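You operate a simulated robot arm through the tools that you are given. There is no shell and no other tool. Be economical: measure what you need, move in short steps, check, and stop when the job is done.

You run a simulated robot arm. Do the job below in one go: nothing can be reset, and whatever is moved stays where it is left.

JOB
Top the open scent tin up to its line and close it.
Fine: look how much is missing; spill none; leave the slide out; stand the tin with the other tins. Where these are worked on the way, their far stop is far enough and under half their travel is too little: filler slide.
Where things are to end (x, y in the base frame): scent tin within 60 mm of [330, 50].

The check looks at the end state, three seconds after you hand in, the way a careful person would. Anything else that was tipped, shoved, dropped, spilled or broken makes it a failure.

ROBOT AND FRAMES
A 6-joint arm with a two-finger parallel gripper, fixed in place. Base frame: the origin is at the foot of the arm, x ahead of it, y to its left, z up; the work surface is at about z = 800. Readings come in mm, degrees, newtons and seconds.
With the tool pointing down near the work surface it reaches from about 240 to 640 mm from the base axis. Its first joint turns from -66.0 to 66.0 degrees. Payload 2.7 kg.
The TCP is the grasp point between the finger pads, 23 mm short of the fingertips. In the tool frame z runs along the fingers and y along their closing line. Largest opening 94 mm; finger width 38, thickness 10; the body of the gripper, 54 by 96 mm, starts 39 mm behind the TCP.
Orientation is told as [roll, pitch, yaw] about the base's x, y, z axes, in that order, counted from this pose: with the fingers straight down and closing along the base's y, the tool's x points along the base's -x, its y along +y and its z along -z.

CONTROLS
- The arm moves only by the tool move_arm. Its argument "series" is a list that holds one entry, the list of rows, each a list of 7 numbers: the shift along the base's x, y, z in cm, then the turn, a rotation vector about the base's x, y, z in rad, then the finger opening in cm, from 0 to 9.4. In form: [[[x, y, z, ax, ay, az, hand], ...]]. A call has 1 to 12 rows; each row shifts and turns the commanded pose from where the row before left it. Rows are played at 5 a second. More than 50 mm and 8.6 degrees between two rows, or a gripper value outside its range, and nothing of the call is played. Where a pose cannot be reached the arm comes as near as it can. A force on the tool above 90 N (or 10 N above the force at the start of the call, whichever is more), or a blocked arm, ends the call early, and 0.2 s more pass. The fingers move at their own pace (about 45 mm/s each) and stop on an object; they squeeze with about 39 N. The grip force told is the motor's: it shows also when the fingers shut on nothing. Time passes only in rows, and 0.2 s behind the last, so rows that do not move let the fingers close. It gives the time, the measured TCP pose, the force on the tool (base axes), the opening and the grip force at its end, in the units of the frame above (readings bear some noise), with the torque about the TCP (base axes, N m) and any sound that the robot's microphone picked up, and new pictures: "views" is both (left out), scene, wrist or none.
- Cameras (640 x 400 px; columns grow to the right, rows downward): "scene" is fixed at [64.2, -421.9, 1413.6]; the picture's right is [0.86, -0.51, 0.00], its down [-0.26, -0.44, -0.86] and it looks along [0.44, 0.74, -0.51] (base axes); focal length 354 px, centre (320, 200). "wrist" rides on the gripper at [87, 16, -74] in the tool frame; the picture's right is [-0.18, 0.98, 0.00], its down [-0.58, -0.11, -0.81] and it looks along [-0.79, -0.15, 0.59] (tool axes); focal length 243 px, centre (320, 200). There is no depth. A picture from a camera that has moved, and an enlarged one, comes with that camera's place and axes in the base frame and with its lens.
- enlarge(camera, box): a new picture of the part [left, top, right, bottom] of that camera's present view, enlarged. The clock stands still meanwhile.
- sign_off(): hands the job in; it is judged then, once.

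Work in short steps. Places have to be worked out from the pictures, the camera data and where the tool is seen: move nearer, look again, correct. Check each grasp and each placing, and mend what went wrong. You have 120 turns and 200 pictures in all, those below and enlarged ones among them. Open the gripper and draw the arm clear of the work before you hand the job in, unless the task says otherwise; then end with one line.

The tools are called after "Call:" by a JSON object that holds its "fn" and its "kwargs". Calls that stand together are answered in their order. move_arm: Moves the arm, as the interface text tells. Its arguments: {"type":"object","properties":{"series":{"type":"array","items":{"type":"array","items":{"type":"array","items":{"type":"number"}}}},"views":{"type":"string","enum":["both","scene","wrist","none"]}},"required":["series"]} The other tools are called the same way: enlarge (camera, box) takes an enlarged picture of a part of a camera's view; sign_off () hands the job in.

At the start:

```text
time: 0.0
ee_pos: [362.8, 211.4, 1186.9]
tcp_rot: [0.1, 0.1, 0.0]
contact_force: [0.0, 0.1, 0.6]
ft_torque: [0.01, -0.01, 0.01]
gripper_width: 94.1
finger_force: 0.0
```

scene: 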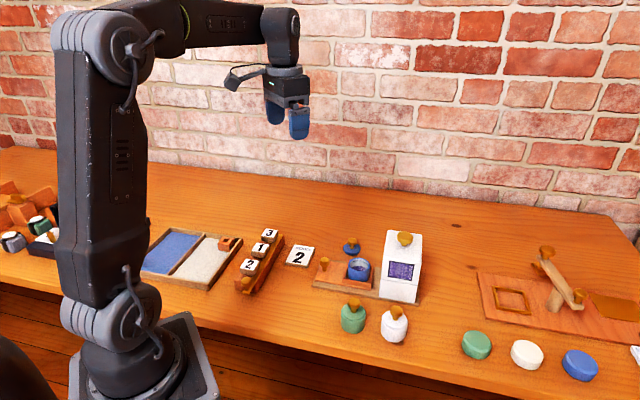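
wrist: 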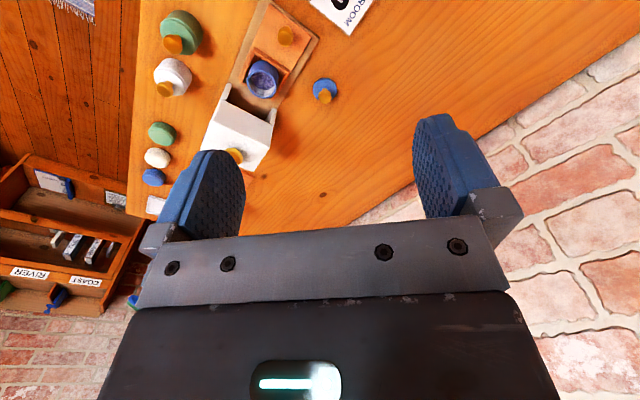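

Starting by looking closely at the work area: the tin, filler, lid, and other tins.

Call:
{"fn": "enlarge", "kwargs": {"camera": "scene", "box": [280, 210, 460, 350]}}

Call:
{"fn": "enlarge", "kwargs": {"camera": "wrist", "box": [130, 0, 370, 190]}}

Call:
{"fn": "enlarge", "kwargs": {"camera": "scene", "box": [440, 230, 640, 390]}}

```text
2.86 times, centred on (370, 280) of scene
camera zoom: at [64.2, -421.9, 1413.6], right [0.86, -0.51, 0.0], down [-0.26, -0.44, -0.86], along [0.44, 0.74, -0.51], focal length 1012 px, centre (177, -29)
```

zoom: 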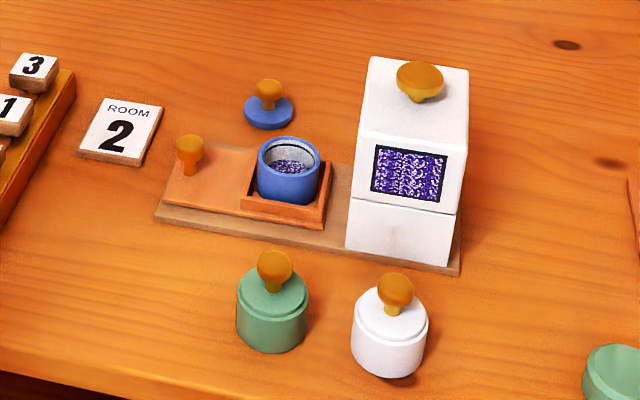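

```text
2.11 times, centred on (250, 95) of wrist
camera zoom: at [277.5, 225.9, 1261.2], right [0.18, 0.98, 0.0], down [0.58, -0.11, 0.81], along [0.79, -0.15, -0.59], focal length 511 px, centre (467, 421)
```

zoom: 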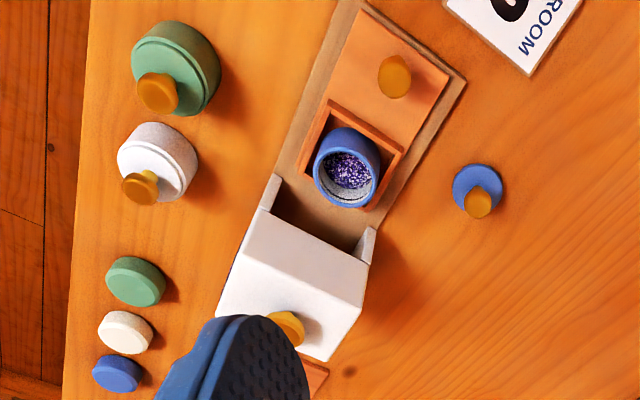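

```text
2.50 times, centred on (540, 310) of scene
camera zoom: at [64.2, -421.9, 1413.6], right [0.86, -0.51, 0.0], down [-0.26, -0.44, -0.86], along [0.44, 0.74, -0.51], focal length 885 px, centre (-230, -75)
```

zoom: 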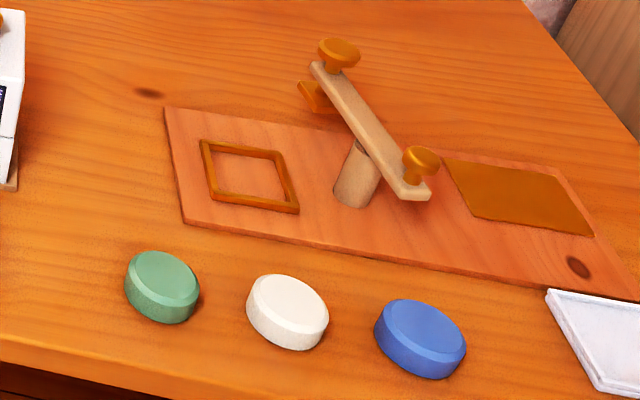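

The tin is at about (479,89) in the slide's pocket, the slide knob at about (411,142), and the lid at about (531,190). The slide axis runs roughly (0.71,-0.71) toward the hopper. I'll look tightly at the fill level.

Call:
{"fn": "enlarge", "kwargs": {"camera": "scene", "box": [336, 240, 384, 270]}}

Call:
{"fn": "enlarge", "kwargs": {"camera": "wrist", "box": [236, 50, 300, 90]}}

Call:
{"fn": "enlarge", "kwargs": {"camera": "scene", "box": [306, 220, 434, 310]}}

```text
13.33 times, centred on (360, 255) of scene
camera zoom: at [64.2, -421.9, 1413.6], right [0.86, -0.51, 0.0], down [-0.26, -0.44, -0.86], along [0.44, 0.74, -0.51], focal length 4722 px, centre (-213, -533)
```

zoom: 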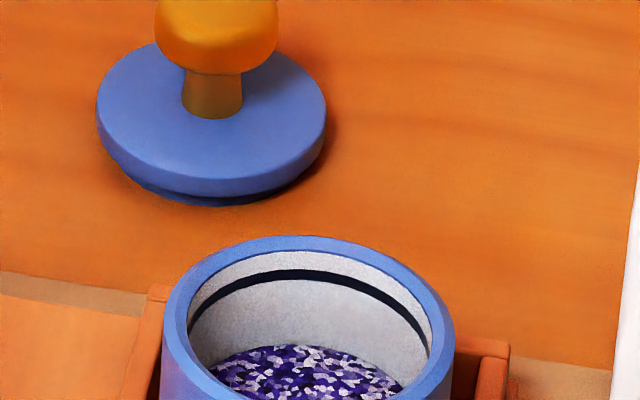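

```text
10.00 times, centred on (268, 70) of wrist
camera zoom: at [277.5, 225.9, 1261.2], right [0.18, 0.98, 0.0], down [0.58, -0.11, 0.81], along [0.79, -0.15, -0.59], focal length 2426 px, centre (840, 1500)
```

zoom: 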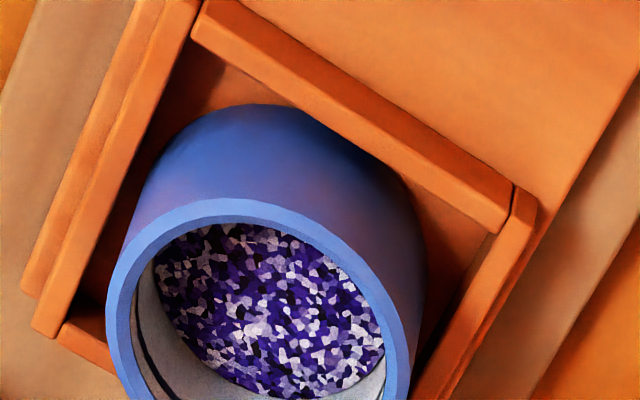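

```text
4.44 times, centred on (370, 265) of scene
camera zoom: at [64.2, -421.9, 1413.6], right [0.86, -0.51, 0.0], down [-0.26, -0.44, -0.86], along [0.44, 0.74, -0.51], focal length 1574 px, centre (98, -89)
```

zoom: 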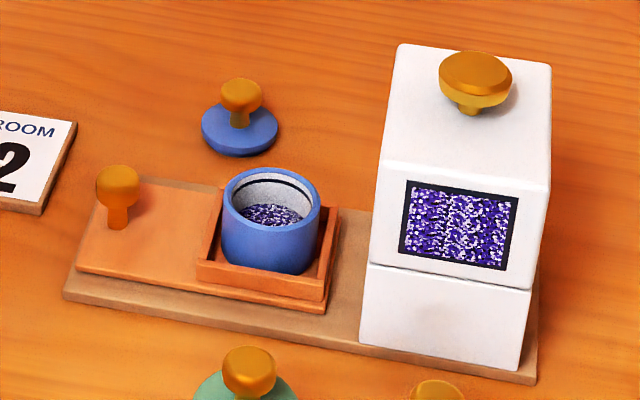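

About 15 mm is missing to the line. I'll turn the tool to yaw −45° (fingers closing across the slide) and hover near the slide knob for a closer look.

Call:
{"fn": "move_arm", "kwargs": {"series": [[[0.8, -1.1, -4, 0, 0, -0.131, 5], [0.8, -1.1, -4, 0, 0, -0.131, 5], [0.8, -1.2, -4, 0, 0, -0.131, 5], [0.8, -1.2, -4, 0, 0, -0.131, 5], [0.8, -1.2, -3, 0, 0, -0.131, 5], [0.8, -1.1, -2, 0, 0, -0.131, 5], [0, 0, 0, 0, 0, 0, 5]]]}}

```text
time: 1.6
ee_pos: [411.3, 143.1, 976.2]
tcp_rot: [0.2, 0.0, -45.1]
contact_force: [0.2, -0.4, -0.1]
ft_torque: [-0.01, 0.01, 0.0]
gripper_width: 50.2
finger_force: 0.1
camera wrist: at [362.4, 213.7, 1051.1], right [0.83, 0.56, 0.0], down [0.33, -0.49, 0.81], along [0.46, -0.67, -0.59], focal length 243 px, centre (320, 200)
```

scene: 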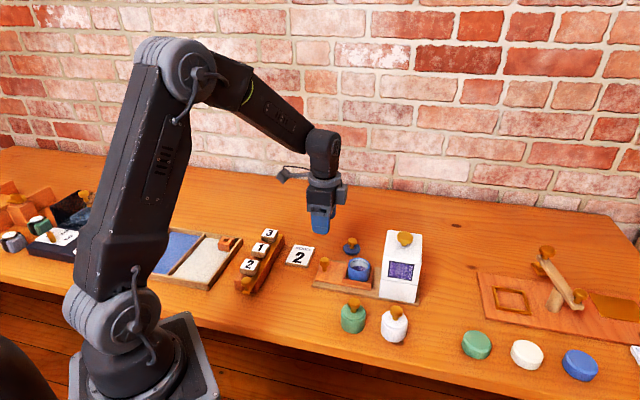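
wrist: 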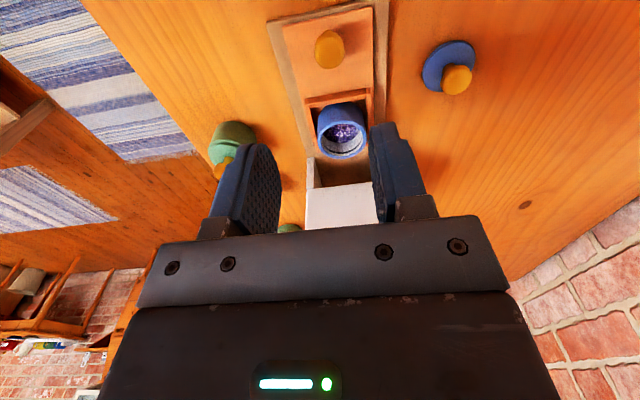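

The knob is at about (416,148) with head centre z≈843, and the axis is confirmed at −45°. I'll descend to just above it and check alignment.

Call:
{"fn": "move_arm", "kwargs": {"series": [[[0.25, 0.25, -4, 0, 0, 0, 6], [0.25, 0.25, -4, 0, 0, 0, 6], [0, 0, -0.8, 0, 0, 0, 6], [0, 0, 0, 0, 0, 0, 6]]]}}

Call:
{"fn": "enlarge", "kwargs": {"camera": "scene", "box": [290, 200, 402, 270]}}

```text
time: 2.6
ee_pos: [416.8, 147.9, 886.7]
tcp_rot: [0.1, 0.0, -45.0]
contact_force: [0.2, 0.3, -0.5]
ft_torque: [-0.01, -0.01, -0.03]
gripper_width: 59.7
finger_force: 0.1
camera wrist: at [366.9, 218.8, 962.5], right [0.82, 0.57, 0.0], down [0.33, -0.49, 0.81], along [0.46, -0.66, -0.59], focal length 243 px, centre (320, 200)
```

scene: 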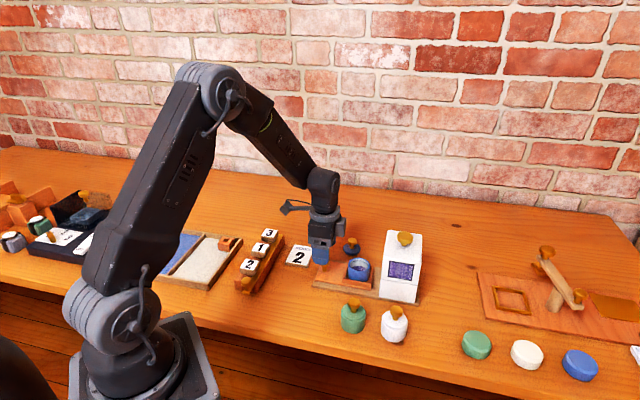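
wrist: 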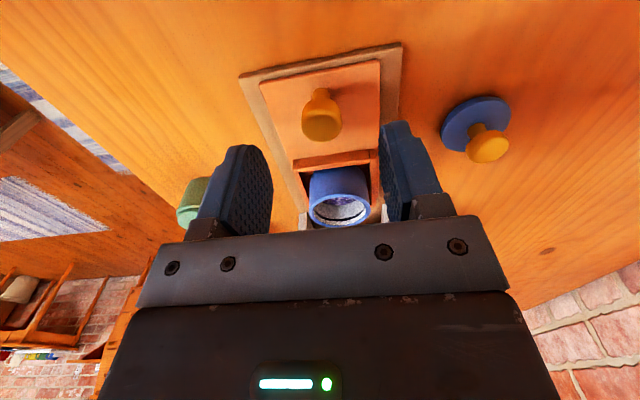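

```text
5.71 times, centred on (346, 235) of scene
camera zoom: at [64.2, -421.9, 1413.6], right [0.86, -0.51, 0.0], down [-0.26, -0.44, -0.86], along [0.44, 0.74, -0.51], focal length 2024 px, centre (171, 0)
```

zoom: 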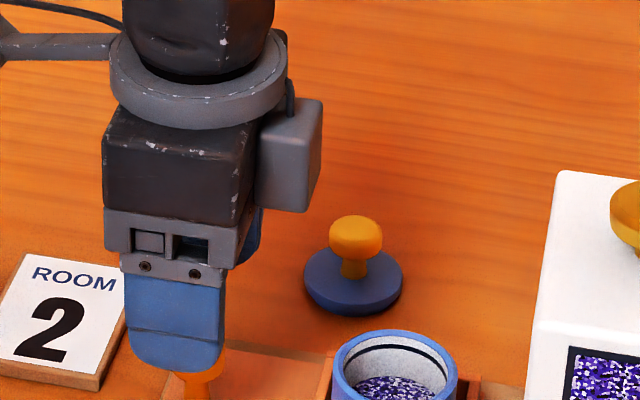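

Laterally aligned. A grey box on the gripper's front side could touch the hopper at full stroke, so I'll lean the tool back about 15°, grip slightly behind knob centre, then descend and close.

Call:
{"fn": "move_arm", "kwargs": {"series": [[[-0.14, 0.14, 0, -0.092, -0.092, 0, 6], [-0.14, 0.14, 0, -0.092, -0.092, 0, 6], [0, 0, -2, 0, 0, 0, 6], [0, 0, -2.1, 0, 0, 0, 6], [0, 0, 0, 0, 0, 0, 6]]]}}

Call:
{"fn": "enlarge", "kwargs": {"camera": "scene", "box": [290, 210, 434, 300]}}

```text
time: 3.8
ee_pos: [413.8, 151.0, 846.5]
tcp_rot: [0.2, -15.0, -45.1]
contact_force: [0.2, -1.1, -0.1]
ft_torque: [0.01, -0.01, -0.02]
gripper_width: 59.9
finger_force: 0.0
camera wrist: at [352.5, 232.6, 897.1], right [0.82, 0.57, 0.05], down [0.17, -0.33, 0.93], along [0.55, -0.75, -0.37], focal length 243 px, centre (320, 200)
```

scene: 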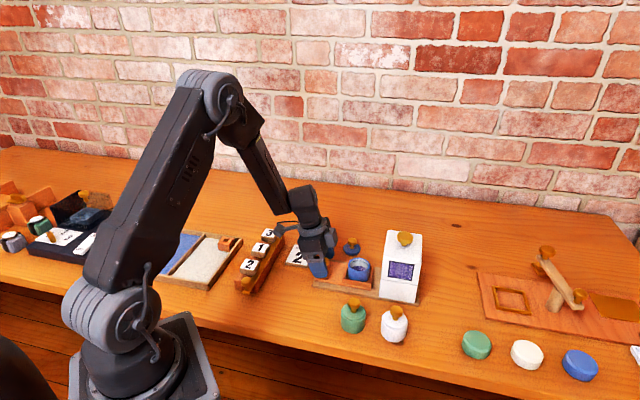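
wrist: 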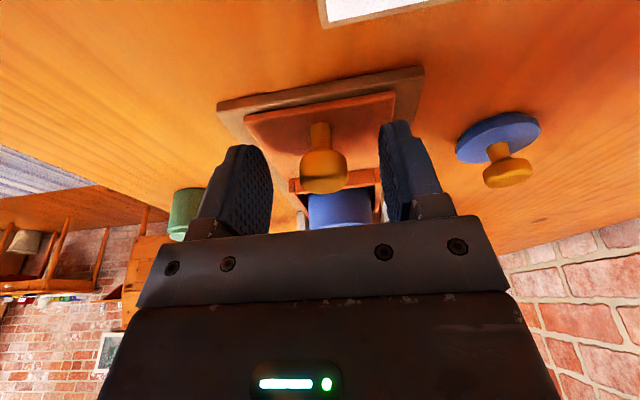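

```text
4.44 times, centred on (362, 255) of scene
camera zoom: at [64.2, -421.9, 1413.6], right [0.86, -0.51, 0.0], down [-0.26, -0.44, -0.86], along [0.44, 0.74, -0.51], focal length 1574 px, centre (133, -44)
```

zoom: 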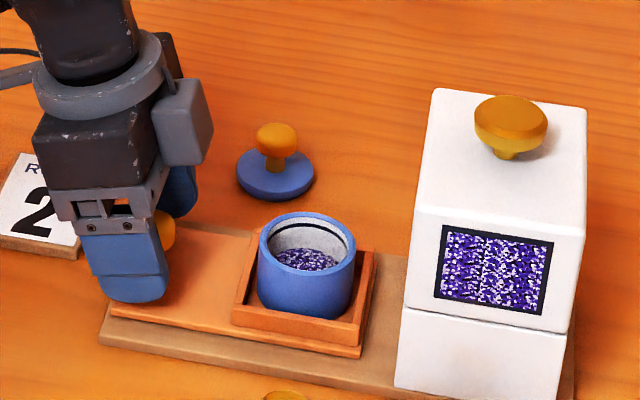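

The knob is between the fingers, so I'll close on it.

Call:
{"fn": "move_arm", "kwargs": {"series": [[[0, 0, 0, 0, 0, 0, 1.5], [0, 0, 0, 0, 0, 0, 1.5], [0, 0, 0, 0, 0, 0, 1.5], [0, 0, 0, 0, 0, 0, 1.5]]]}}

Call:
{"fn": "enlarge", "kwargs": {"camera": "scene", "box": [290, 210, 434, 300]}}

```text
time: 4.8
ee_pos: [414.1, 149.4, 847.2]
tcp_rot: [0.2, -14.9, -44.9]
contact_force: [11.6, 7.2, -7.4]
ft_torque: [0.2, -0.15, 0.05]
gripper_width: 23.6
finger_force: 45.0
camera wrist: at [353.2, 233.4, 897.5], right [0.82, 0.57, 0.05], down [0.17, -0.33, 0.93], along [0.55, -0.75, -0.37], focal length 243 px, centre (320, 200)
```

scene: 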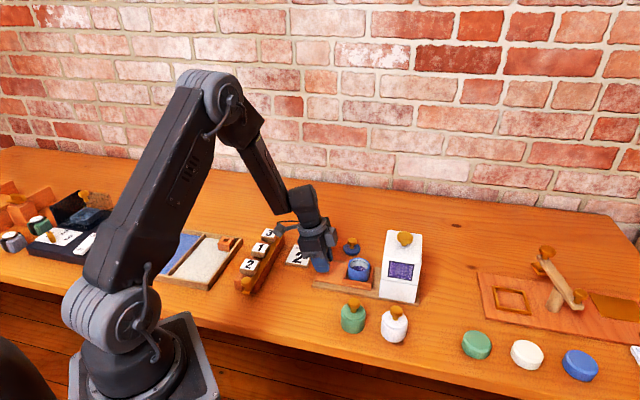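
wrist: 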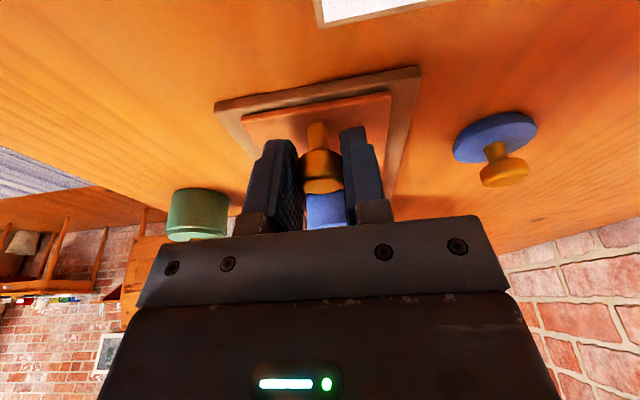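

```text
4.44 times, centred on (362, 255) of scene
camera zoom: at [64.6, -421.7, 1413.6], right [0.86, -0.51, 0.0], down [-0.26, -0.44, -0.86], along [0.44, 0.74, -0.51], focal length 1574 px, centre (133, -44)
```

zoom: 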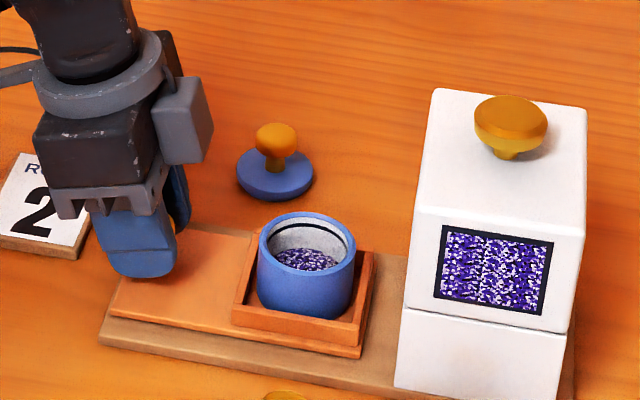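

Gripped with a small lateral preload. I'll relieve it and push the slide in gently along (0.707,-0.707).

Call:
{"fn": "move_arm", "kwargs": {"series": [[[0.08, 0.08, 0, 0, 0, 0, 1.5], [0.7, -0.7, 0, 0, 0, 0, 1.5], [0.7, -0.7, 0, 0, 0, 0, 1.5], [0.7, -0.7, 0, 0, 0, 0, 1.5], [0.7, -0.7, 0, 0, 0, 0, 1.5], [0.7, -0.7, 0, 0, 0, 0, 1.5], [0.7, -0.7, 0, 0, 0, 0, 1.5], [0.7, -0.7, 0, 0, 0, 0, 1.5], [0, 0, 0, 0, 0, 0, 1.5]]], "views": "none"}}

Call:
{"fn": "enlarge", "kwargs": {"camera": "scene", "box": [290, 210, 434, 300]}}

```text
time: 6.8
ee_pos: [464.3, 102.3, 847.4]
tcp_rot: [0.1, -14.8, -45.0]
contact_force: [3.5, 1.2, 1.0]
ft_torque: [-0.24, -0.32, 0.05]
gripper_width: 23.5
finger_force: 44.7
```

```text
4.44 times, centred on (362, 255) of scene
camera zoom: at [64.3, -421.8, 1413.6], right [0.86, -0.51, 0.0], down [-0.26, -0.44, -0.86], along [0.44, 0.74, -0.51], focal length 1574 px, centre (133, -44)
```

zoom: 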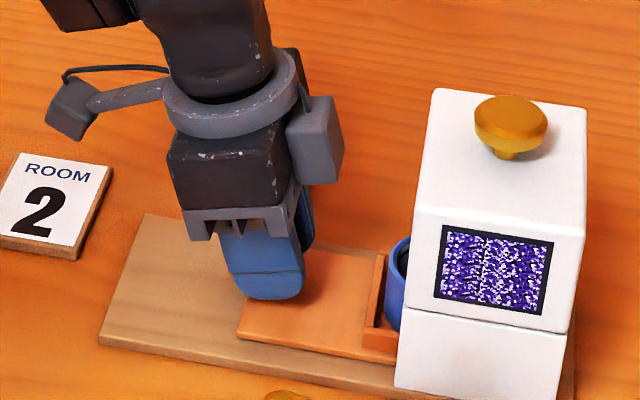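

Sliding smoothly with ample clearance from the hopper. I'll continue to the stop in smaller steps.

Call:
{"fn": "move_arm", "kwargs": {"series": [[[0.5, -0.5, 0, 0, 0, 0, 1.5], [0.5, -0.5, 0, 0, 0, 0, 1.5], [0.4, -0.4, 0, 0, 0, 0, 1.5], [0, 0, 0, 0, 0, 0, 1.5]]], "views": "none"}}

Call:
{"fn": "enlarge", "kwargs": {"camera": "scene", "box": [290, 210, 434, 300]}}

```text
time: 7.8
ee_pos: [477.5, 86.7, 847.7]
tcp_rot: [0.2, -15.0, -45.0]
contact_force: [3.0, 1.4, 3.4]
ft_torque: [0.17, 0.08, -0.04]
gripper_width: 23.2
finger_force: 45.1
```

```text
4.44 times, centred on (362, 255) of scene
camera zoom: at [64.2, -421.9, 1413.6], right [0.86, -0.51, 0.0], down [-0.26, -0.44, -0.86], along [0.44, 0.74, -0.51], focal length 1574 px, centre (133, -44)
```

zoom: 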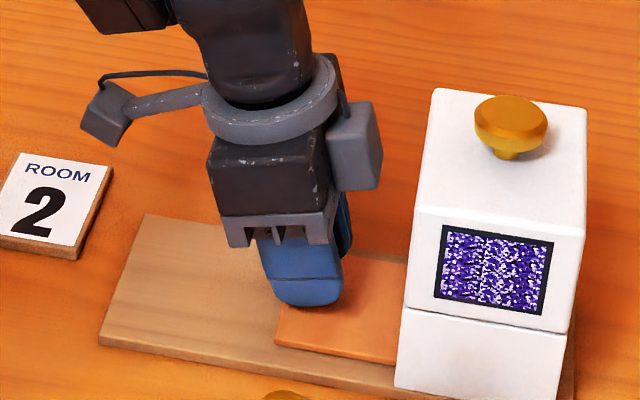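

About 89 mm in, with no stop felt yet. I'll inch on until force rises.

Call:
{"fn": "move_arm", "kwargs": {"series": [[[0.2, -0.2, 0, 0, 0, 0, 1.5], [0.2, -0.2, 0, 0, 0, 0, 1.5], [0, 0, 0, 0, 0, 0, 1.5]]], "views": "none"}}

```text
time: 8.6
ee_pos: [481.1, 83.8, 847.2]
tcp_rot: [0.1, -15.0, -44.9]
contact_force: [1.5, 4.3, 5.3]
ft_torque: [0.15, 0.07, 0.08]
gripper_width: 23.4
finger_force: 45.0
```

Call:
{"fn": "move_arm", "kwargs": {"series": [[[0.2, -0.2, 0, 0, 0, 0, 1.5], [0.2, -0.2, 0, 0, 0, 0, 1.5], [0, 0, 0, 0, 0, 0, 1.5]]], "views": "none"}}

Call:
{"fn": "enlarge", "kwargs": {"camera": "scene", "box": [290, 210, 434, 300]}}

```text
time: 9.4
ee_pos: [483.8, 82.5, 847.0]
tcp_rot: [0.0, -14.8, -44.8]
contact_force: [-23.3, 25.3, 8.2]
ft_torque: [0.38, 0.32, 0.01]
gripper_width: 23.7
finger_force: 45.1
```

```text
4.44 times, centred on (362, 255) of scene
camera zoom: at [63.6, -421.3, 1413.8], right [0.86, -0.51, 0.0], down [-0.26, -0.44, -0.86], along [0.44, 0.74, -0.51], focal length 1574 px, centre (133, -44)
```

zoom: 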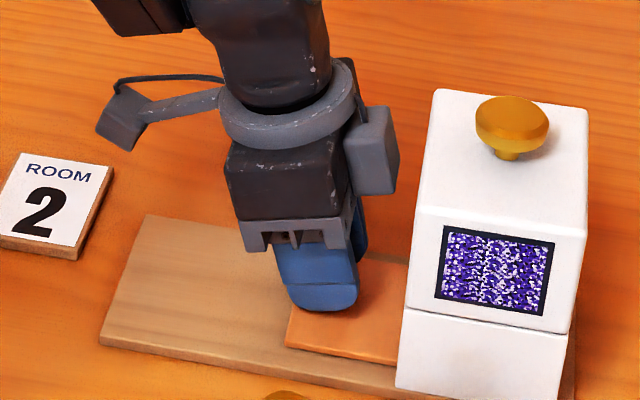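

The slide is at its stop (~34 N, ~97 mm). I'll pull it back out, starting slowly.

Call:
{"fn": "move_arm", "kwargs": {"series": [[[-0.4, 0.4, 0, 0, 0, 0, 1.5], [-0.7, 0.7, 0, 0, 0, 0, 1.5], [-0.8, 0.8, 0, 0, 0, 0, 1.5], [-0.8, 0.8, 0, 0, 0, 0, 1.5], [-0.8, 0.8, 0, 0, 0, 0, 1.5], [-0.8, 0.8, 0, 0, 0, 0, 1.5], [-0.8, 0.8, 0, 0, 0, 0, 1.5], [-0.8, 0.8, 0, 0, 0, 0, 1.5], [-0.6, 0.6, 0, 0, 0, 0, 1.5], [-0.4, 0.4, 0, 0, 0, 0, 1.5], [0, 0, 0, 0, 0, 0, 1.5]]], "views": "none"}}

Call:
{"fn": "enlarge", "kwargs": {"camera": "scene", "box": [290, 210, 434, 300]}}

Call:
{"fn": "enlarge", "kwargs": {"camera": "scene", "box": [336, 245, 384, 275]}}

```text
time: 11.8
ee_pos: [416.9, 149.7, 847.0]
tcp_rot: [0.1, -14.8, -44.9]
contact_force: [14.7, 6.3, -34.0]
ft_torque: [0.0, -0.15, 0.01]
gripper_width: 23.2
finger_force: 44.5
```

```text
4.44 times, centred on (362, 255) of scene
camera zoom: at [65.0, -421.6, 1413.6], right [0.86, -0.51, 0.0], down [-0.26, -0.44, -0.86], along [0.44, 0.74, -0.51], focal length 1574 px, centre (133, -44)
```

zoom: 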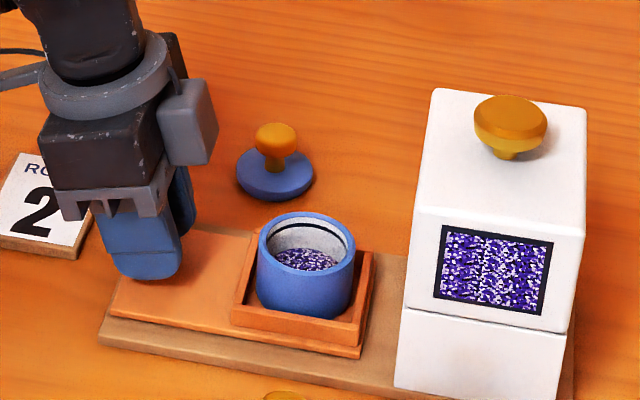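

```text
13.33 times, centred on (360, 260) of scene
camera zoom: at [65.0, -421.6, 1413.6], right [0.86, -0.51, 0.0], down [-0.26, -0.44, -0.86], along [0.44, 0.74, -0.51], focal length 4722 px, centre (-213, -600)
```

zoom: 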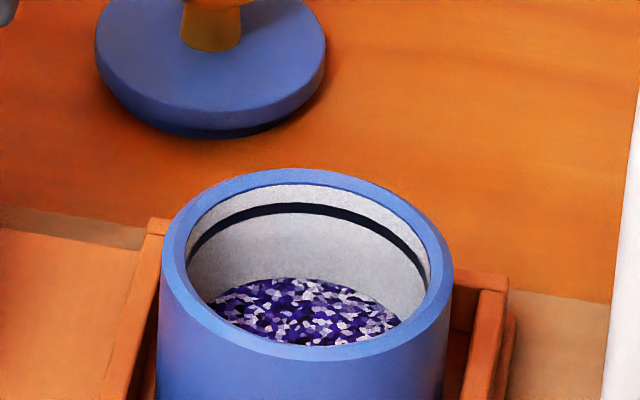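

The level hasn't changed (surface still at the same height versus the line). The slide alone didn't dose, so I'll inspect the hopper's top knob closely.

Call:
{"fn": "enlarge", "kwargs": {"camera": "scene", "box": [380, 225, 428, 255]}}

Call:
{"fn": "enlarge", "kwargs": {"camera": "scene", "box": [376, 255, 440, 310]}}

```text
13.33 times, centred on (404, 240) of scene
camera zoom: at [65.0, -421.6, 1413.6], right [0.86, -0.51, 0.0], down [-0.26, -0.44, -0.86], along [0.44, 0.74, -0.51], focal length 4722 px, centre (-800, -333)
```

zoom: 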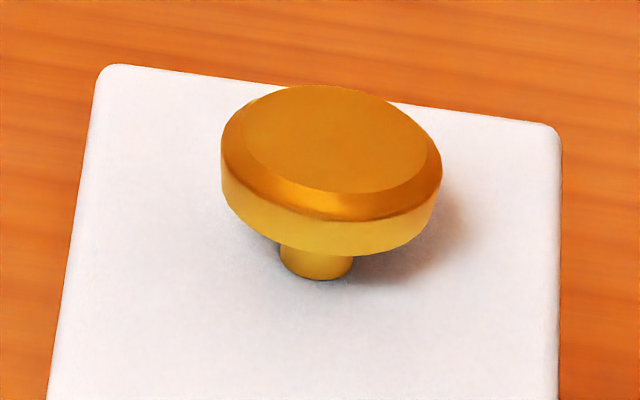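

```text
7.27 times, centred on (408, 282) of scene
camera zoom: at [65.0, -421.6, 1413.6], right [0.86, -0.51, 0.0], down [-0.26, -0.44, -0.86], along [0.44, 0.74, -0.51], focal length 2576 px, centre (-320, -400)
```

zoom: 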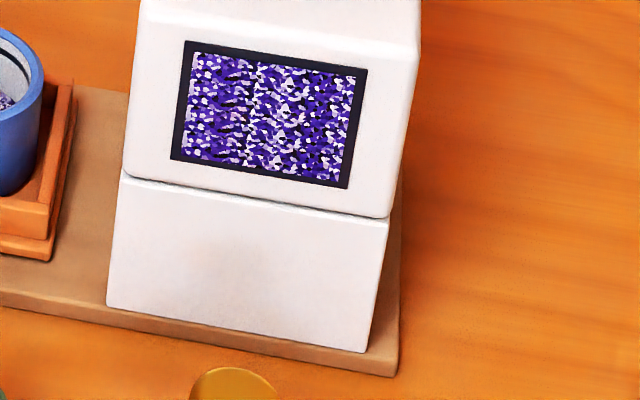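

It's a mushroom push-button on a stem: likely slide in, then press for a dose. I'll slide the tin back in to the stop.

Call:
{"fn": "move_arm", "kwargs": {"series": [[[0.6, -0.6, 0, 0, 0, 0, 1.5], [0.7, -0.7, 0, 0, 0, 0, 1.5], [0.8, -0.8, 0, 0, 0, 0, 1.5], [0.8, -0.8, 0, 0, 0, 0, 1.5], [0.8, -0.8, 0, 0, 0, 0, 1.5], [0.8, -0.8, 0, 0, 0, 0, 1.5], [0.8, -0.8, 0, 0, 0, 0, 1.5], [0.6, -0.6, 0, 0, 0, 0, 1.5], [0.5, -0.5, 0, 0, 0, 0, 1.5], [0.3, -0.3, 0, 0, 0, 0, 1.5], [0.2, -0.2, 0, 0, 0, 0, 1.5], [0, 0, 0, 0, 0, 0, 1.5]]], "views": "none"}}

Call:
{"fn": "enlarge", "kwargs": {"camera": "scene", "box": [290, 210, 434, 300]}}

```text
time: 14.4
ee_pos: [483.6, 82.3, 847.0]
tcp_rot: [0.1, -14.9, -44.9]
contact_force: [-21.0, 25.4, -13.1]
ft_torque: [0.46, 0.43, -0.01]
gripper_width: 23.4
finger_force: 44.5
```

```text
4.44 times, centred on (362, 255) of scene
camera zoom: at [64.0, -421.2, 1413.8], right [0.86, -0.51, 0.0], down [-0.26, -0.44, -0.86], along [0.44, 0.74, -0.51], focal length 1574 px, centre (133, -44)
```

zoom: 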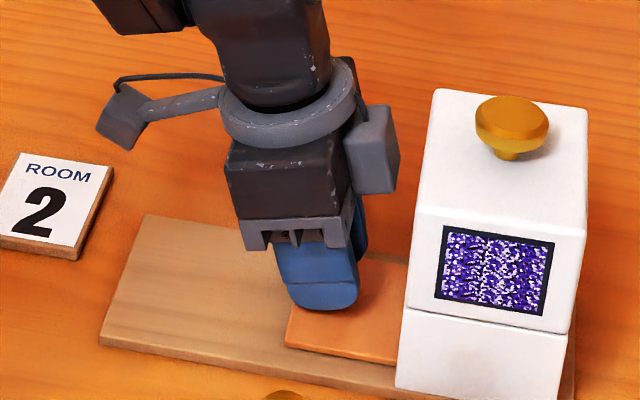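

At the stop again. I'll ease the load, release the knob, lift, straighten the tool, and look from above the button.

Call:
{"fn": "move_arm", "kwargs": {"series": [[[-0.15, 0.15, 0, 0, 0, 0, 1.5], [0, 0, 0, 0, 0, 0, 6], [0, 0, 0, 0, 0, 0, 6], [0, 0, 0, 0, 0, 0, 6], [0, 0, 3, 0, 0, 0, 6], [0, 0, 5, 0, 0, 0, 6], [0, 0, 5, 0, 0, 0, 6], [0, 0, 5, 0, 0, 0, 6], [0, 0, 2, 0.092, 0.092, 0, 6], [0, 0, 0, 0.092, 0.092, 0, 6], [0, 0, 0, 0, 0, 0, 6]]]}}

Call:
{"fn": "enlarge", "kwargs": {"camera": "scene", "box": [290, 210, 434, 300]}}

```text
time: 16.8
ee_pos: [483.8, 80.5, 1048.1]
tcp_rot: [0.3, 0.0, -44.9]
contact_force: [0.3, 0.8, -0.4]
ft_torque: [0.02, -0.02, 0.01]
gripper_width: 59.9
finger_force: 0.1
camera wrist: at [434.7, 152.1, 1122.5], right [0.82, 0.57, 0.0], down [0.33, -0.49, 0.81], along [0.46, -0.66, -0.59], focal length 243 px, centre (320, 200)
```

scene: 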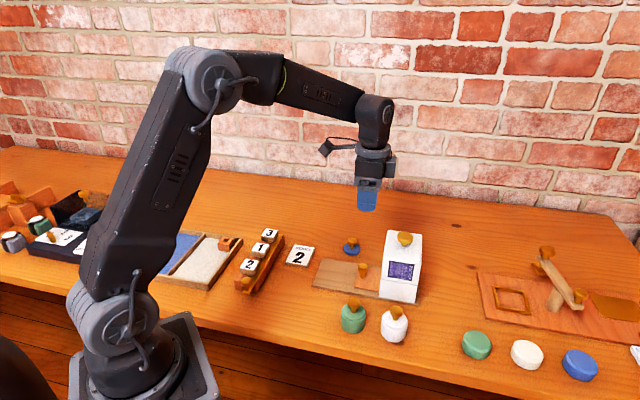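
wrist: 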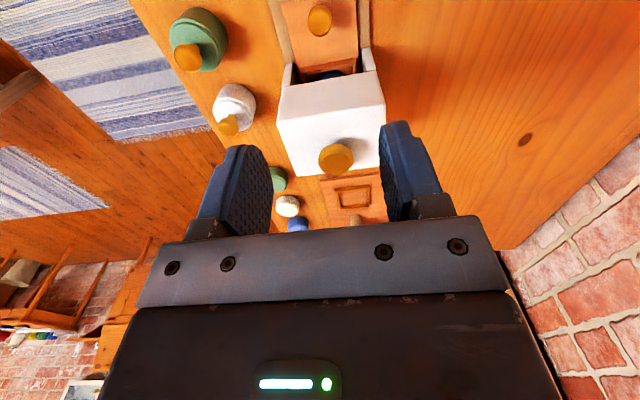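

```text
4.44 times, centred on (362, 255) of scene
camera zoom: at [64.2, -421.9, 1413.6], right [0.86, -0.51, 0.0], down [-0.26, -0.44, -0.86], along [0.44, 0.74, -0.51], focal length 1574 px, centre (133, -44)
```

zoom: 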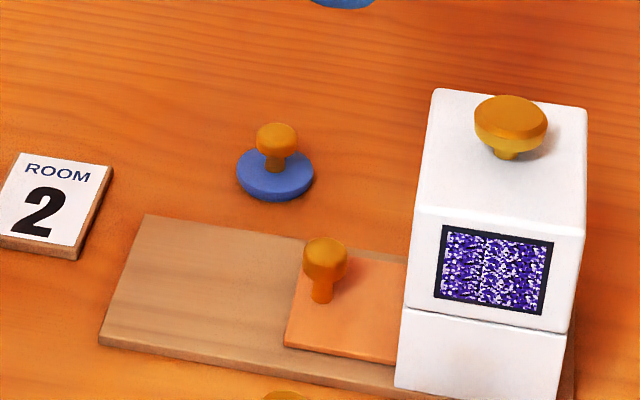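

I'll check from the wrist view how far under the hopper the tin sits, and get the button's place.

Call:
{"fn": "enlarge", "kwargs": {"camera": "wrist", "box": [260, 40, 400, 190]}}

```text
2.67 times, centred on (330, 115) of wrist
camera zoom: at [434.7, 152.1, 1122.5], right [0.82, 0.57, 0.0], down [0.33, -0.49, 0.81], along [0.46, -0.66, -0.59], focal length 647 px, centre (293, 427)
```

zoom: 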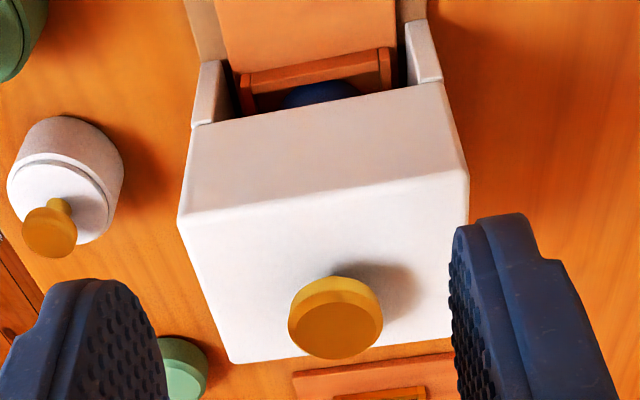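

The tin is well under the hopper, and the button is at about (543,23), top z≈953. I'll move over it with closed fingers and stop just above.

Call:
{"fn": "move_arm", "kwargs": {"series": [[[3, -2.9, 0, 0, 0, 0, 0], [2.9, -2.85, 0, 0, 0, 0, 0], [0, 0, -3, 0, 0, 0, 0], [0, 0, -2.8, 0, 0, 0, 0], [0, 0, 0, 0, 0, 0, 0]]]}}

Call:
{"fn": "enlarge", "kwargs": {"camera": "scene", "box": [360, 200, 440, 250]}}

```text
time: 18.0
ee_pos: [543.1, 23.2, 989.4]
tcp_rot: [0.1, 0.1, -45.0]
contact_force: [-0.3, -0.6, -0.5]
ft_torque: [0.0, -0.01, 0.03]
gripper_width: 0.0
finger_force: 38.5
camera wrist: at [493.7, 94.3, 1064.0], right [0.82, 0.57, 0.0], down [0.33, -0.49, 0.81], along [0.46, -0.66, -0.59], focal length 243 px, centre (320, 200)
```

scene: 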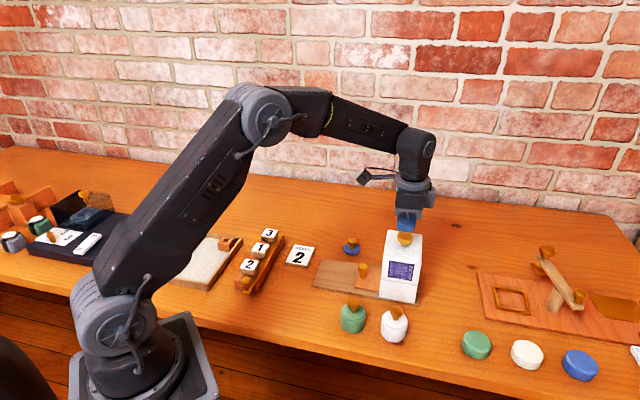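
wrist: 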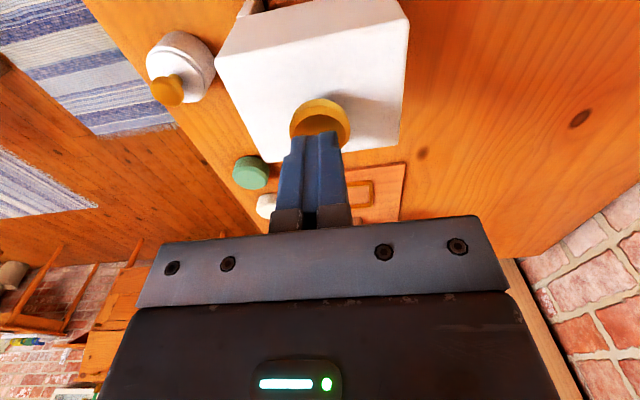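

```text
8.00 times, centred on (400, 225) of scene
camera zoom: at [64.2, -421.9, 1413.6], right [0.86, -0.51, 0.0], down [-0.26, -0.44, -0.86], along [0.44, 0.74, -0.51], focal length 2833 px, centre (-320, 0)
```

zoom: 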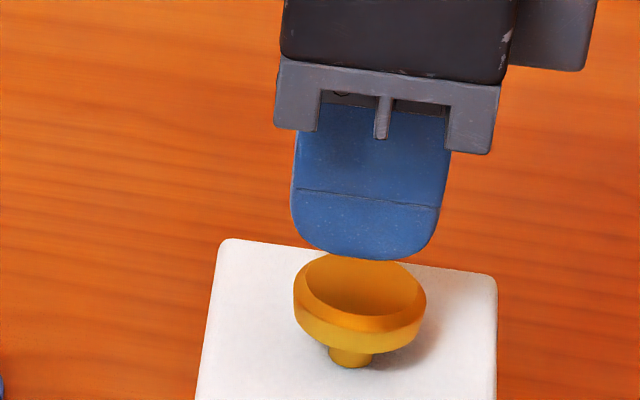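

Fingertips are centred just above the button. I'll press down in small steps watching the force.

Call:
{"fn": "move_arm", "kwargs": {"series": [[[-0.15, 0.1, -0.6, 0, 0, 0, 0], [0, 0, -0.4, 0, 0, 0, 0], [0, 0, -0.3, 0, 0, 0, 0], [0, 0, -0.3, 0, 0, 0, 0], [0, 0, 0, 0, 0, 0, 0]]], "views": "none"}}

Call:
{"fn": "enlarge", "kwargs": {"camera": "scene", "box": [360, 200, 440, 250]}}

```text
time: 19.2
ee_pos: [541.4, 25.1, 972.5]
tcp_rot: [0.0, 0.0, -45.0]
contact_force: [0.1, 0.2, 2.7]
ft_torque: [0.02, 0.04, 0.01]
gripper_width: 0.0
finger_force: 38.8
```

```text
8.00 times, centred on (400, 225) of scene
camera zoom: at [64.2, -421.9, 1413.6], right [0.86, -0.51, 0.0], down [-0.26, -0.44, -0.86], along [0.44, 0.74, -0.51], focal length 2833 px, centre (-320, 0)
```

zoom: 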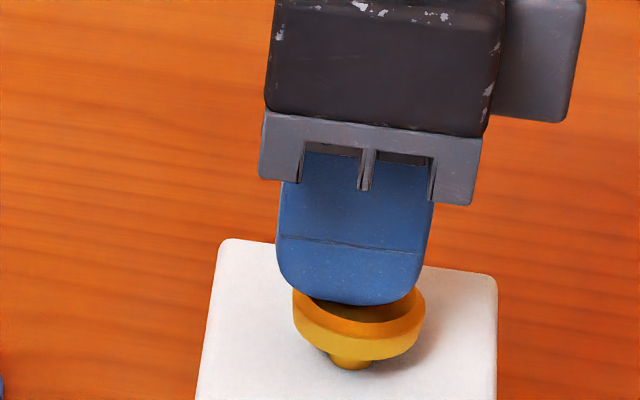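

Light contact (2.7 N) and the plunger is springy. I'll press further.

Call:
{"fn": "move_arm", "kwargs": {"series": [[[0, 0, -0.3, 0, 0, 0, 0], [0, 0, -0.3, 0, 0, 0, 0], [0, 0, -0.2, 0, 0, 0, 0], [0, 0, 0, 0, 0, 0, 0]]], "views": "none"}}

Call:
{"fn": "enlarge", "kwargs": {"camera": "scene", "box": [360, 200, 440, 250]}}

```text
time: 20.2
ee_pos: [542.0, 24.8, 965.7]
tcp_rot: [0.2, -0.1, -44.9]
contact_force: [-0.2, -2.8, 6.2]
ft_torque: [-0.01, 0.03, -0.01]
gripper_width: 0.0
finger_force: 39.0
heard: click
```

```text
8.00 times, centred on (400, 225) of scene
camera zoom: at [64.1, -421.9, 1413.6], right [0.86, -0.51, 0.0], down [-0.26, -0.44, -0.86], along [0.44, 0.74, -0.51], focal length 2833 px, centre (-320, 0)
```

zoom: 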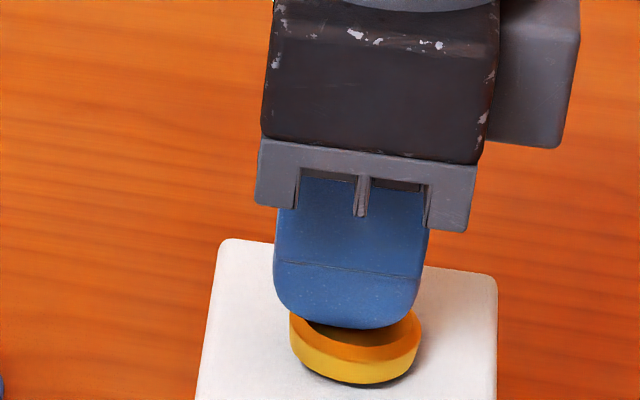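

A click: one dose. I'll lift off clear and return above the slide knob.

Call:
{"fn": "move_arm", "kwargs": {"series": [[[0, 0, 1, 0, 0, 0, 0], [0, 0, 3, 0, 0, 0, 0], [0, 0, 4, 0, 0, 0, 0], [-3, 3, 0, 0, 0, 0, 6], [-3.1, 2.9, 0, -0.092, -0.092, 0, 6], [0, 0, -2, -0.092, -0.092, 0, 6], [0, 0, -4.6, 0, 0, 0, 6], [0, 0, 0, 0, 0, 0, 6]]]}}

Call:
{"fn": "enlarge", "kwargs": {"camera": "scene", "box": [290, 210, 434, 300]}}

```text
time: 22.0
ee_pos: [479.7, 85.4, 979.5]
tcp_rot: [0.2, -15.0, -44.9]
contact_force: [-0.5, -0.6, 0.0]
ft_torque: [0.0, 0.02, 0.0]
gripper_width: 60.1
finger_force: 0.0
camera wrist: at [419.3, 167.7, 1028.8], right [0.82, 0.57, 0.05], down [0.17, -0.33, 0.93], along [0.55, -0.75, -0.37], focal length 243 px, centre (320, 200)
```

scene: 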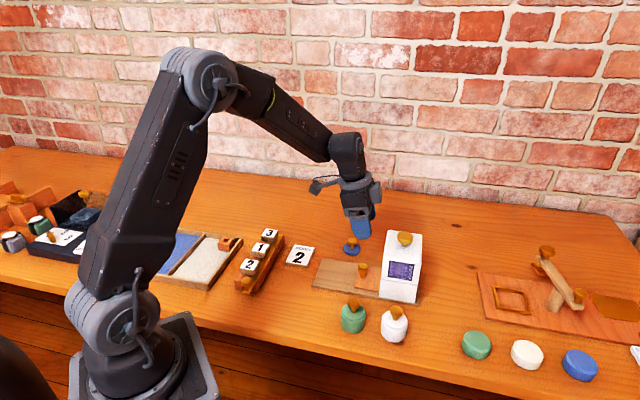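
wrist: 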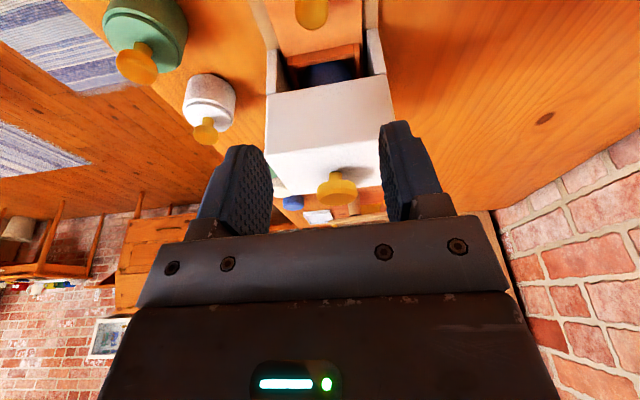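

```text
4.44 times, centred on (362, 255) of scene
camera zoom: at [64.2, -421.9, 1413.6], right [0.86, -0.51, 0.0], down [-0.26, -0.44, -0.86], along [0.44, 0.74, -0.51], focal length 1574 px, centre (133, -44)
```

zoom: 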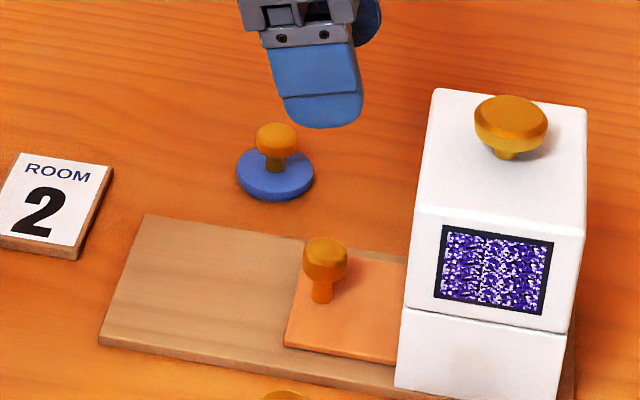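

The button has sprung back. I'll descend on the slide knob at the same place as before and grip it.

Call:
{"fn": "move_arm", "kwargs": {"series": [[[0.35, -0.3, -4, 0, 0, 0, 6], [0, 0, -4, 0, 0, 0, 6], [0, 0, -3, 0, 0, 0, 6], [0, 0, -2.2, 0, 0, 0, 6], [0, 0, 0, 0, 0, 0, 6], [0, 0, 0, 0, 0, 0, 1.5], [0, 0, 0, 0, 0, 0, 1.5], [0, 0, 0, 0, 0, 0, 1.5], [0, 0, 0, 0, 0, 0, 1.5]]], "views": "none"}}

Call:
{"fn": "enlarge", "kwargs": {"camera": "scene", "box": [290, 210, 434, 300]}}

```text
time: 24.0
ee_pos: [483.8, 81.0, 845.9]
tcp_rot: [0.2, -14.8, -45.0]
contact_force: [3.3, 2.2, -4.5]
ft_torque: [-0.05, -0.19, 0.0]
gripper_width: 23.6
finger_force: 45.1
```

```text
4.44 times, centred on (362, 255) of scene
camera zoom: at [64.4, -421.8, 1413.6], right [0.86, -0.51, 0.0], down [-0.26, -0.44, -0.86], along [0.44, 0.74, -0.51], focal length 1574 px, centre (133, -44)
```

zoom: 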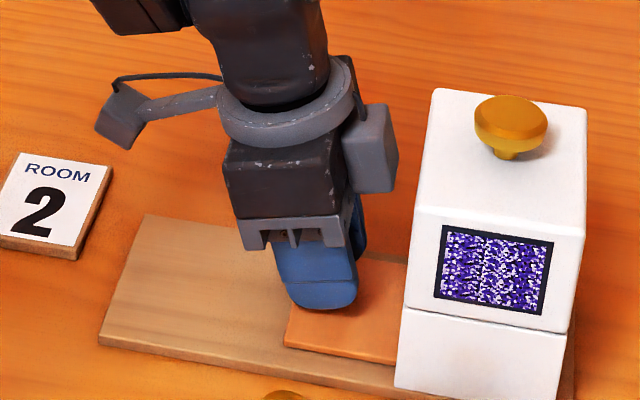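

Gripped. I'll pull the slide out (about 95 mm).

Call:
{"fn": "move_arm", "kwargs": {"series": [[[-0.4, 0.4, 0, 0, 0, 0, 1.5], [-0.7, 0.7, 0, 0, 0, 0, 1.5], [-0.8, 0.8, 0, 0, 0, 0, 1.5], [-0.8, 0.8, 0, 0, 0, 0, 1.5], [-0.8, 0.8, 0, 0, 0, 0, 1.5], [-0.8, 0.8, 0, 0, 0, 0, 1.5], [-0.8, 0.8, 0, 0, 0, 0, 1.5], [-0.8, 0.8, 0, 0, 0, 0, 1.5], [-0.5, 0.5, 0, 0, 0, 0, 1.5], [-0.3, 0.3, 0, 0, 0, 0, 1.5], [0, 0, 0, 0, 0, 0, 1.5]]], "views": "none"}}

Call:
{"fn": "enlarge", "kwargs": {"camera": "scene", "box": [336, 245, 384, 275]}}

Call:
{"fn": "enlarge", "kwargs": {"camera": "scene", "box": [290, 210, 434, 300]}}

```text
time: 26.4
ee_pos: [417.1, 147.5, 847.6]
tcp_rot: [0.1, -14.8, -45.0]
contact_force: [4.8, 5.0, -7.4]
ft_torque: [0.09, 0.01, -0.03]
gripper_width: 23.2
finger_force: 45.1
```

```text
13.33 times, centred on (360, 260) of scene
camera zoom: at [64.4, -421.7, 1413.6], right [0.86, -0.51, 0.0], down [-0.26, -0.44, -0.86], along [0.44, 0.74, -0.51], focal length 4722 px, centre (-213, -600)
```

zoom: 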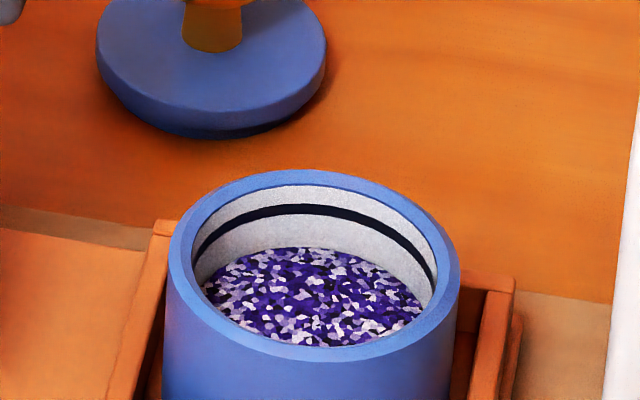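

```text
4.44 times, centred on (362, 255) of scene
camera zoom: at [64.4, -421.7, 1413.6], right [0.86, -0.51, 0.0], down [-0.26, -0.44, -0.86], along [0.44, 0.74, -0.51], focal length 1574 px, centre (133, -44)
```

zoom: 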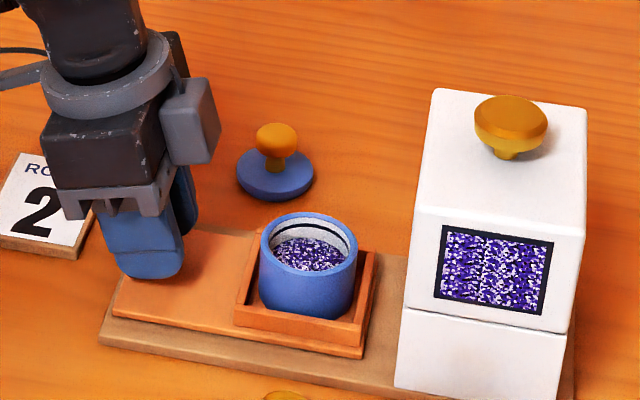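

One dose raised the level about 30 px, and about 32–37 px remain to the line: one more dose. I'll slide in again to the stop.

Call:
{"fn": "move_arm", "kwargs": {"series": [[[0.5, -0.5, 0, 0, 0, 0, 1.5], [0.7, -0.7, 0, 0, 0, 0, 1.5], [0.8, -0.8, 0, 0, 0, 0, 1.5], [0.8, -0.8, 0, 0, 0, 0, 1.5], [0.8, -0.8, 0, 0, 0, 0, 1.5], [0.8, -0.8, 0, 0, 0, 0, 1.5], [0.8, -0.8, 0, 0, 0, 0, 1.5], [0.6, -0.6, 0, 0, 0, 0, 1.5], [0.5, -0.5, 0, 0, 0, 0, 1.5], [0.3, -0.3, 0, 0, 0, 0, 1.5], [0.15, -0.15, 0, 0, 0, 0, 1.5], [0, 0, 0, 0, 0, 0, 1.5]]], "views": "none"}}

```text
time: 29.0
ee_pos: [483.5, 81.4, 847.7]
tcp_rot: [0.1, -15.0, -45.0]
contact_force: [-13.9, 20.8, 4.4]
ft_torque: [0.27, 0.44, 0.05]
gripper_width: 23.3
finger_force: 44.9
```

At the stop again (25 N). Release, lift, straighten, and move over the button as before.

Call:
{"fn": "move_arm", "kwargs": {"series": [[[-0.1, 0.1, 0, 0, 0, 0, 1.5], [0, 0, 0, 0, 0, 0, 6], [0, 0, 0, 0, 0, 0, 6], [0, 0, 0, 0, 0, 0, 6], [0, 0, 3, 0, 0, 0, 6], [0, 0, 5, 0, 0, 0, 6], [0, 0, 5, 0, 0, 0, 6], [0, 0, 5, 0, 0, 0, 6], [0, 0, 2, 0.092, 0.092, 0, 6], [0, 0, 0, 0.092, 0.092, 0, 6], [0, 0, 0, 0, 0, 0, 0]]], "views": "none"}}

Call:
{"fn": "enlarge", "kwargs": {"camera": "scene", "box": [290, 210, 434, 300]}}

```text
time: 31.4
ee_pos: [482.9, 82.2, 1048.3]
tcp_rot: [0.2, 0.0, -44.9]
contact_force: [0.5, 0.2, -0.8]
ft_torque: [0.02, 0.02, -0.02]
gripper_width: 25.1
finger_force: 0.0
```

```text
4.44 times, centred on (362, 255) of scene
camera zoom: at [64.2, -421.9, 1413.6], right [0.86, -0.51, 0.0], down [-0.26, -0.44, -0.86], along [0.44, 0.74, -0.51], focal length 1574 px, centre (133, -44)
```

zoom: 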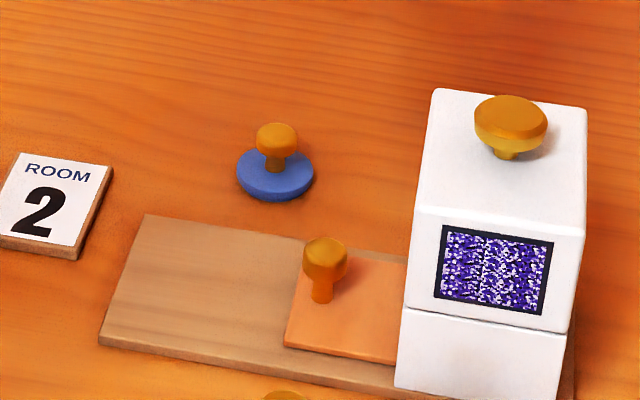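

The slide is in at the same place. I'll go over the button and down to near contact.

Call:
{"fn": "move_arm", "kwargs": {"series": [[[3, -2.9, 0, 0, 0, 0, 0], [2.9, -2.85, 0, 0, 0, 0, 0], [0, 0, -3, 0, 0, 0, 0], [0, 0, -3.5, 0, 0, 0, 0], [0, 0, -0.8, 0, 0, 0, 0], [0, 0, 0, 0, 0, 0, 0]]], "views": "none"}}

Call:
{"fn": "enlarge", "kwargs": {"camera": "scene", "box": [360, 200, 440, 250]}}

```text
time: 32.8
ee_pos: [542.8, 23.0, 975.9]
tcp_rot: [0.1, 0.0, -45.1]
contact_force: [0.6, -1.6, 2.0]
ft_torque: [0.0, 0.01, 0.02]
gripper_width: 0.0
finger_force: 38.2
```

```text
8.00 times, centred on (400, 225) of scene
camera zoom: at [64.2, -421.9, 1413.6], right [0.86, -0.51, 0.0], down [-0.26, -0.44, -0.86], along [0.44, 0.74, -0.51], focal length 2833 px, centre (-320, 0)
```

zoom: 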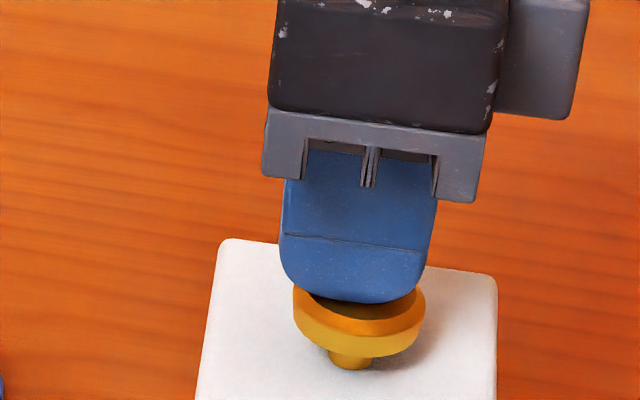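

Just touching. I'll press to the click once.

Call:
{"fn": "move_arm", "kwargs": {"series": [[[0, 0, -0.3, 0, 0, 0, 0], [0, 0, -0.3, 0, 0, 0, 0], [0, 0, -0.3, 0, 0, 0, 0], [0, 0, -0.1, 0, 0, 0, 0], [0, 0, 0, 0, 0, 0, 0]]], "views": "none"}}

```text
time: 34.0
ee_pos: [541.6, 23.9, 964.4]
tcp_rot: [0.2, -0.1, -45.0]
contact_force: [-5.2, -0.3, 13.0]
ft_torque: [-0.02, 0.1, 0.02]
gripper_width: 0.0
finger_force: 39.4
heard: click
```

Second click. I'll lift off and return to above the slide knob.

Call:
{"fn": "move_arm", "kwargs": {"series": [[[0, 0, 1, 0, 0, 0, 0], [0, 0, 3, 0, 0, 0, 0], [0, 0, 4, 0, 0, 0, 0], [-3, 3, 0, 0, 0, 0, 6], [-2.8, 2.8, 0, -0.092, -0.092, 0, 6], [0, 0, -2, -0.092, -0.092, 0, 6], [0, 0, -4.6, 0, 0, 0, 6], [0, 0, -4, 0, 0, 0, 6], [0, 0, 0, 0, 0, 0, 6]]], "views": "none"}}

Call:
{"fn": "enlarge", "kwargs": {"camera": "scene", "box": [290, 210, 434, 300]}}

```text
time: 36.0
ee_pos: [485.2, 83.8, 939.7]
tcp_rot: [0.2, -15.0, -45.0]
contact_force: [0.5, 0.1, 0.9]
ft_torque: [-0.01, 0.02, 0.02]
gripper_width: 60.1
finger_force: 0.1
```

```text
4.44 times, centred on (362, 255) of scene
camera zoom: at [64.2, -421.9, 1413.6], right [0.86, -0.51, 0.0], down [-0.26, -0.44, -0.86], along [0.44, 0.74, -0.51], focal length 1574 px, centre (133, -44)
```

zoom: 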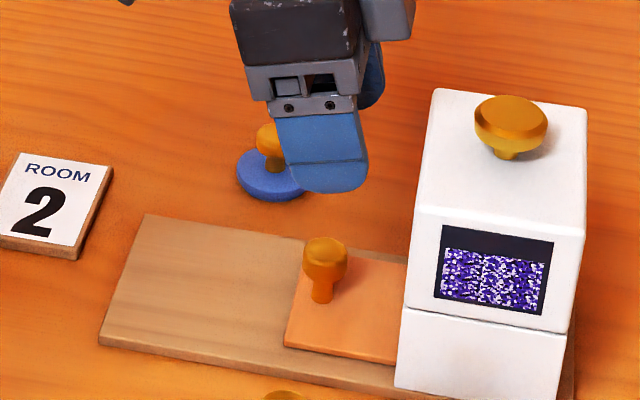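

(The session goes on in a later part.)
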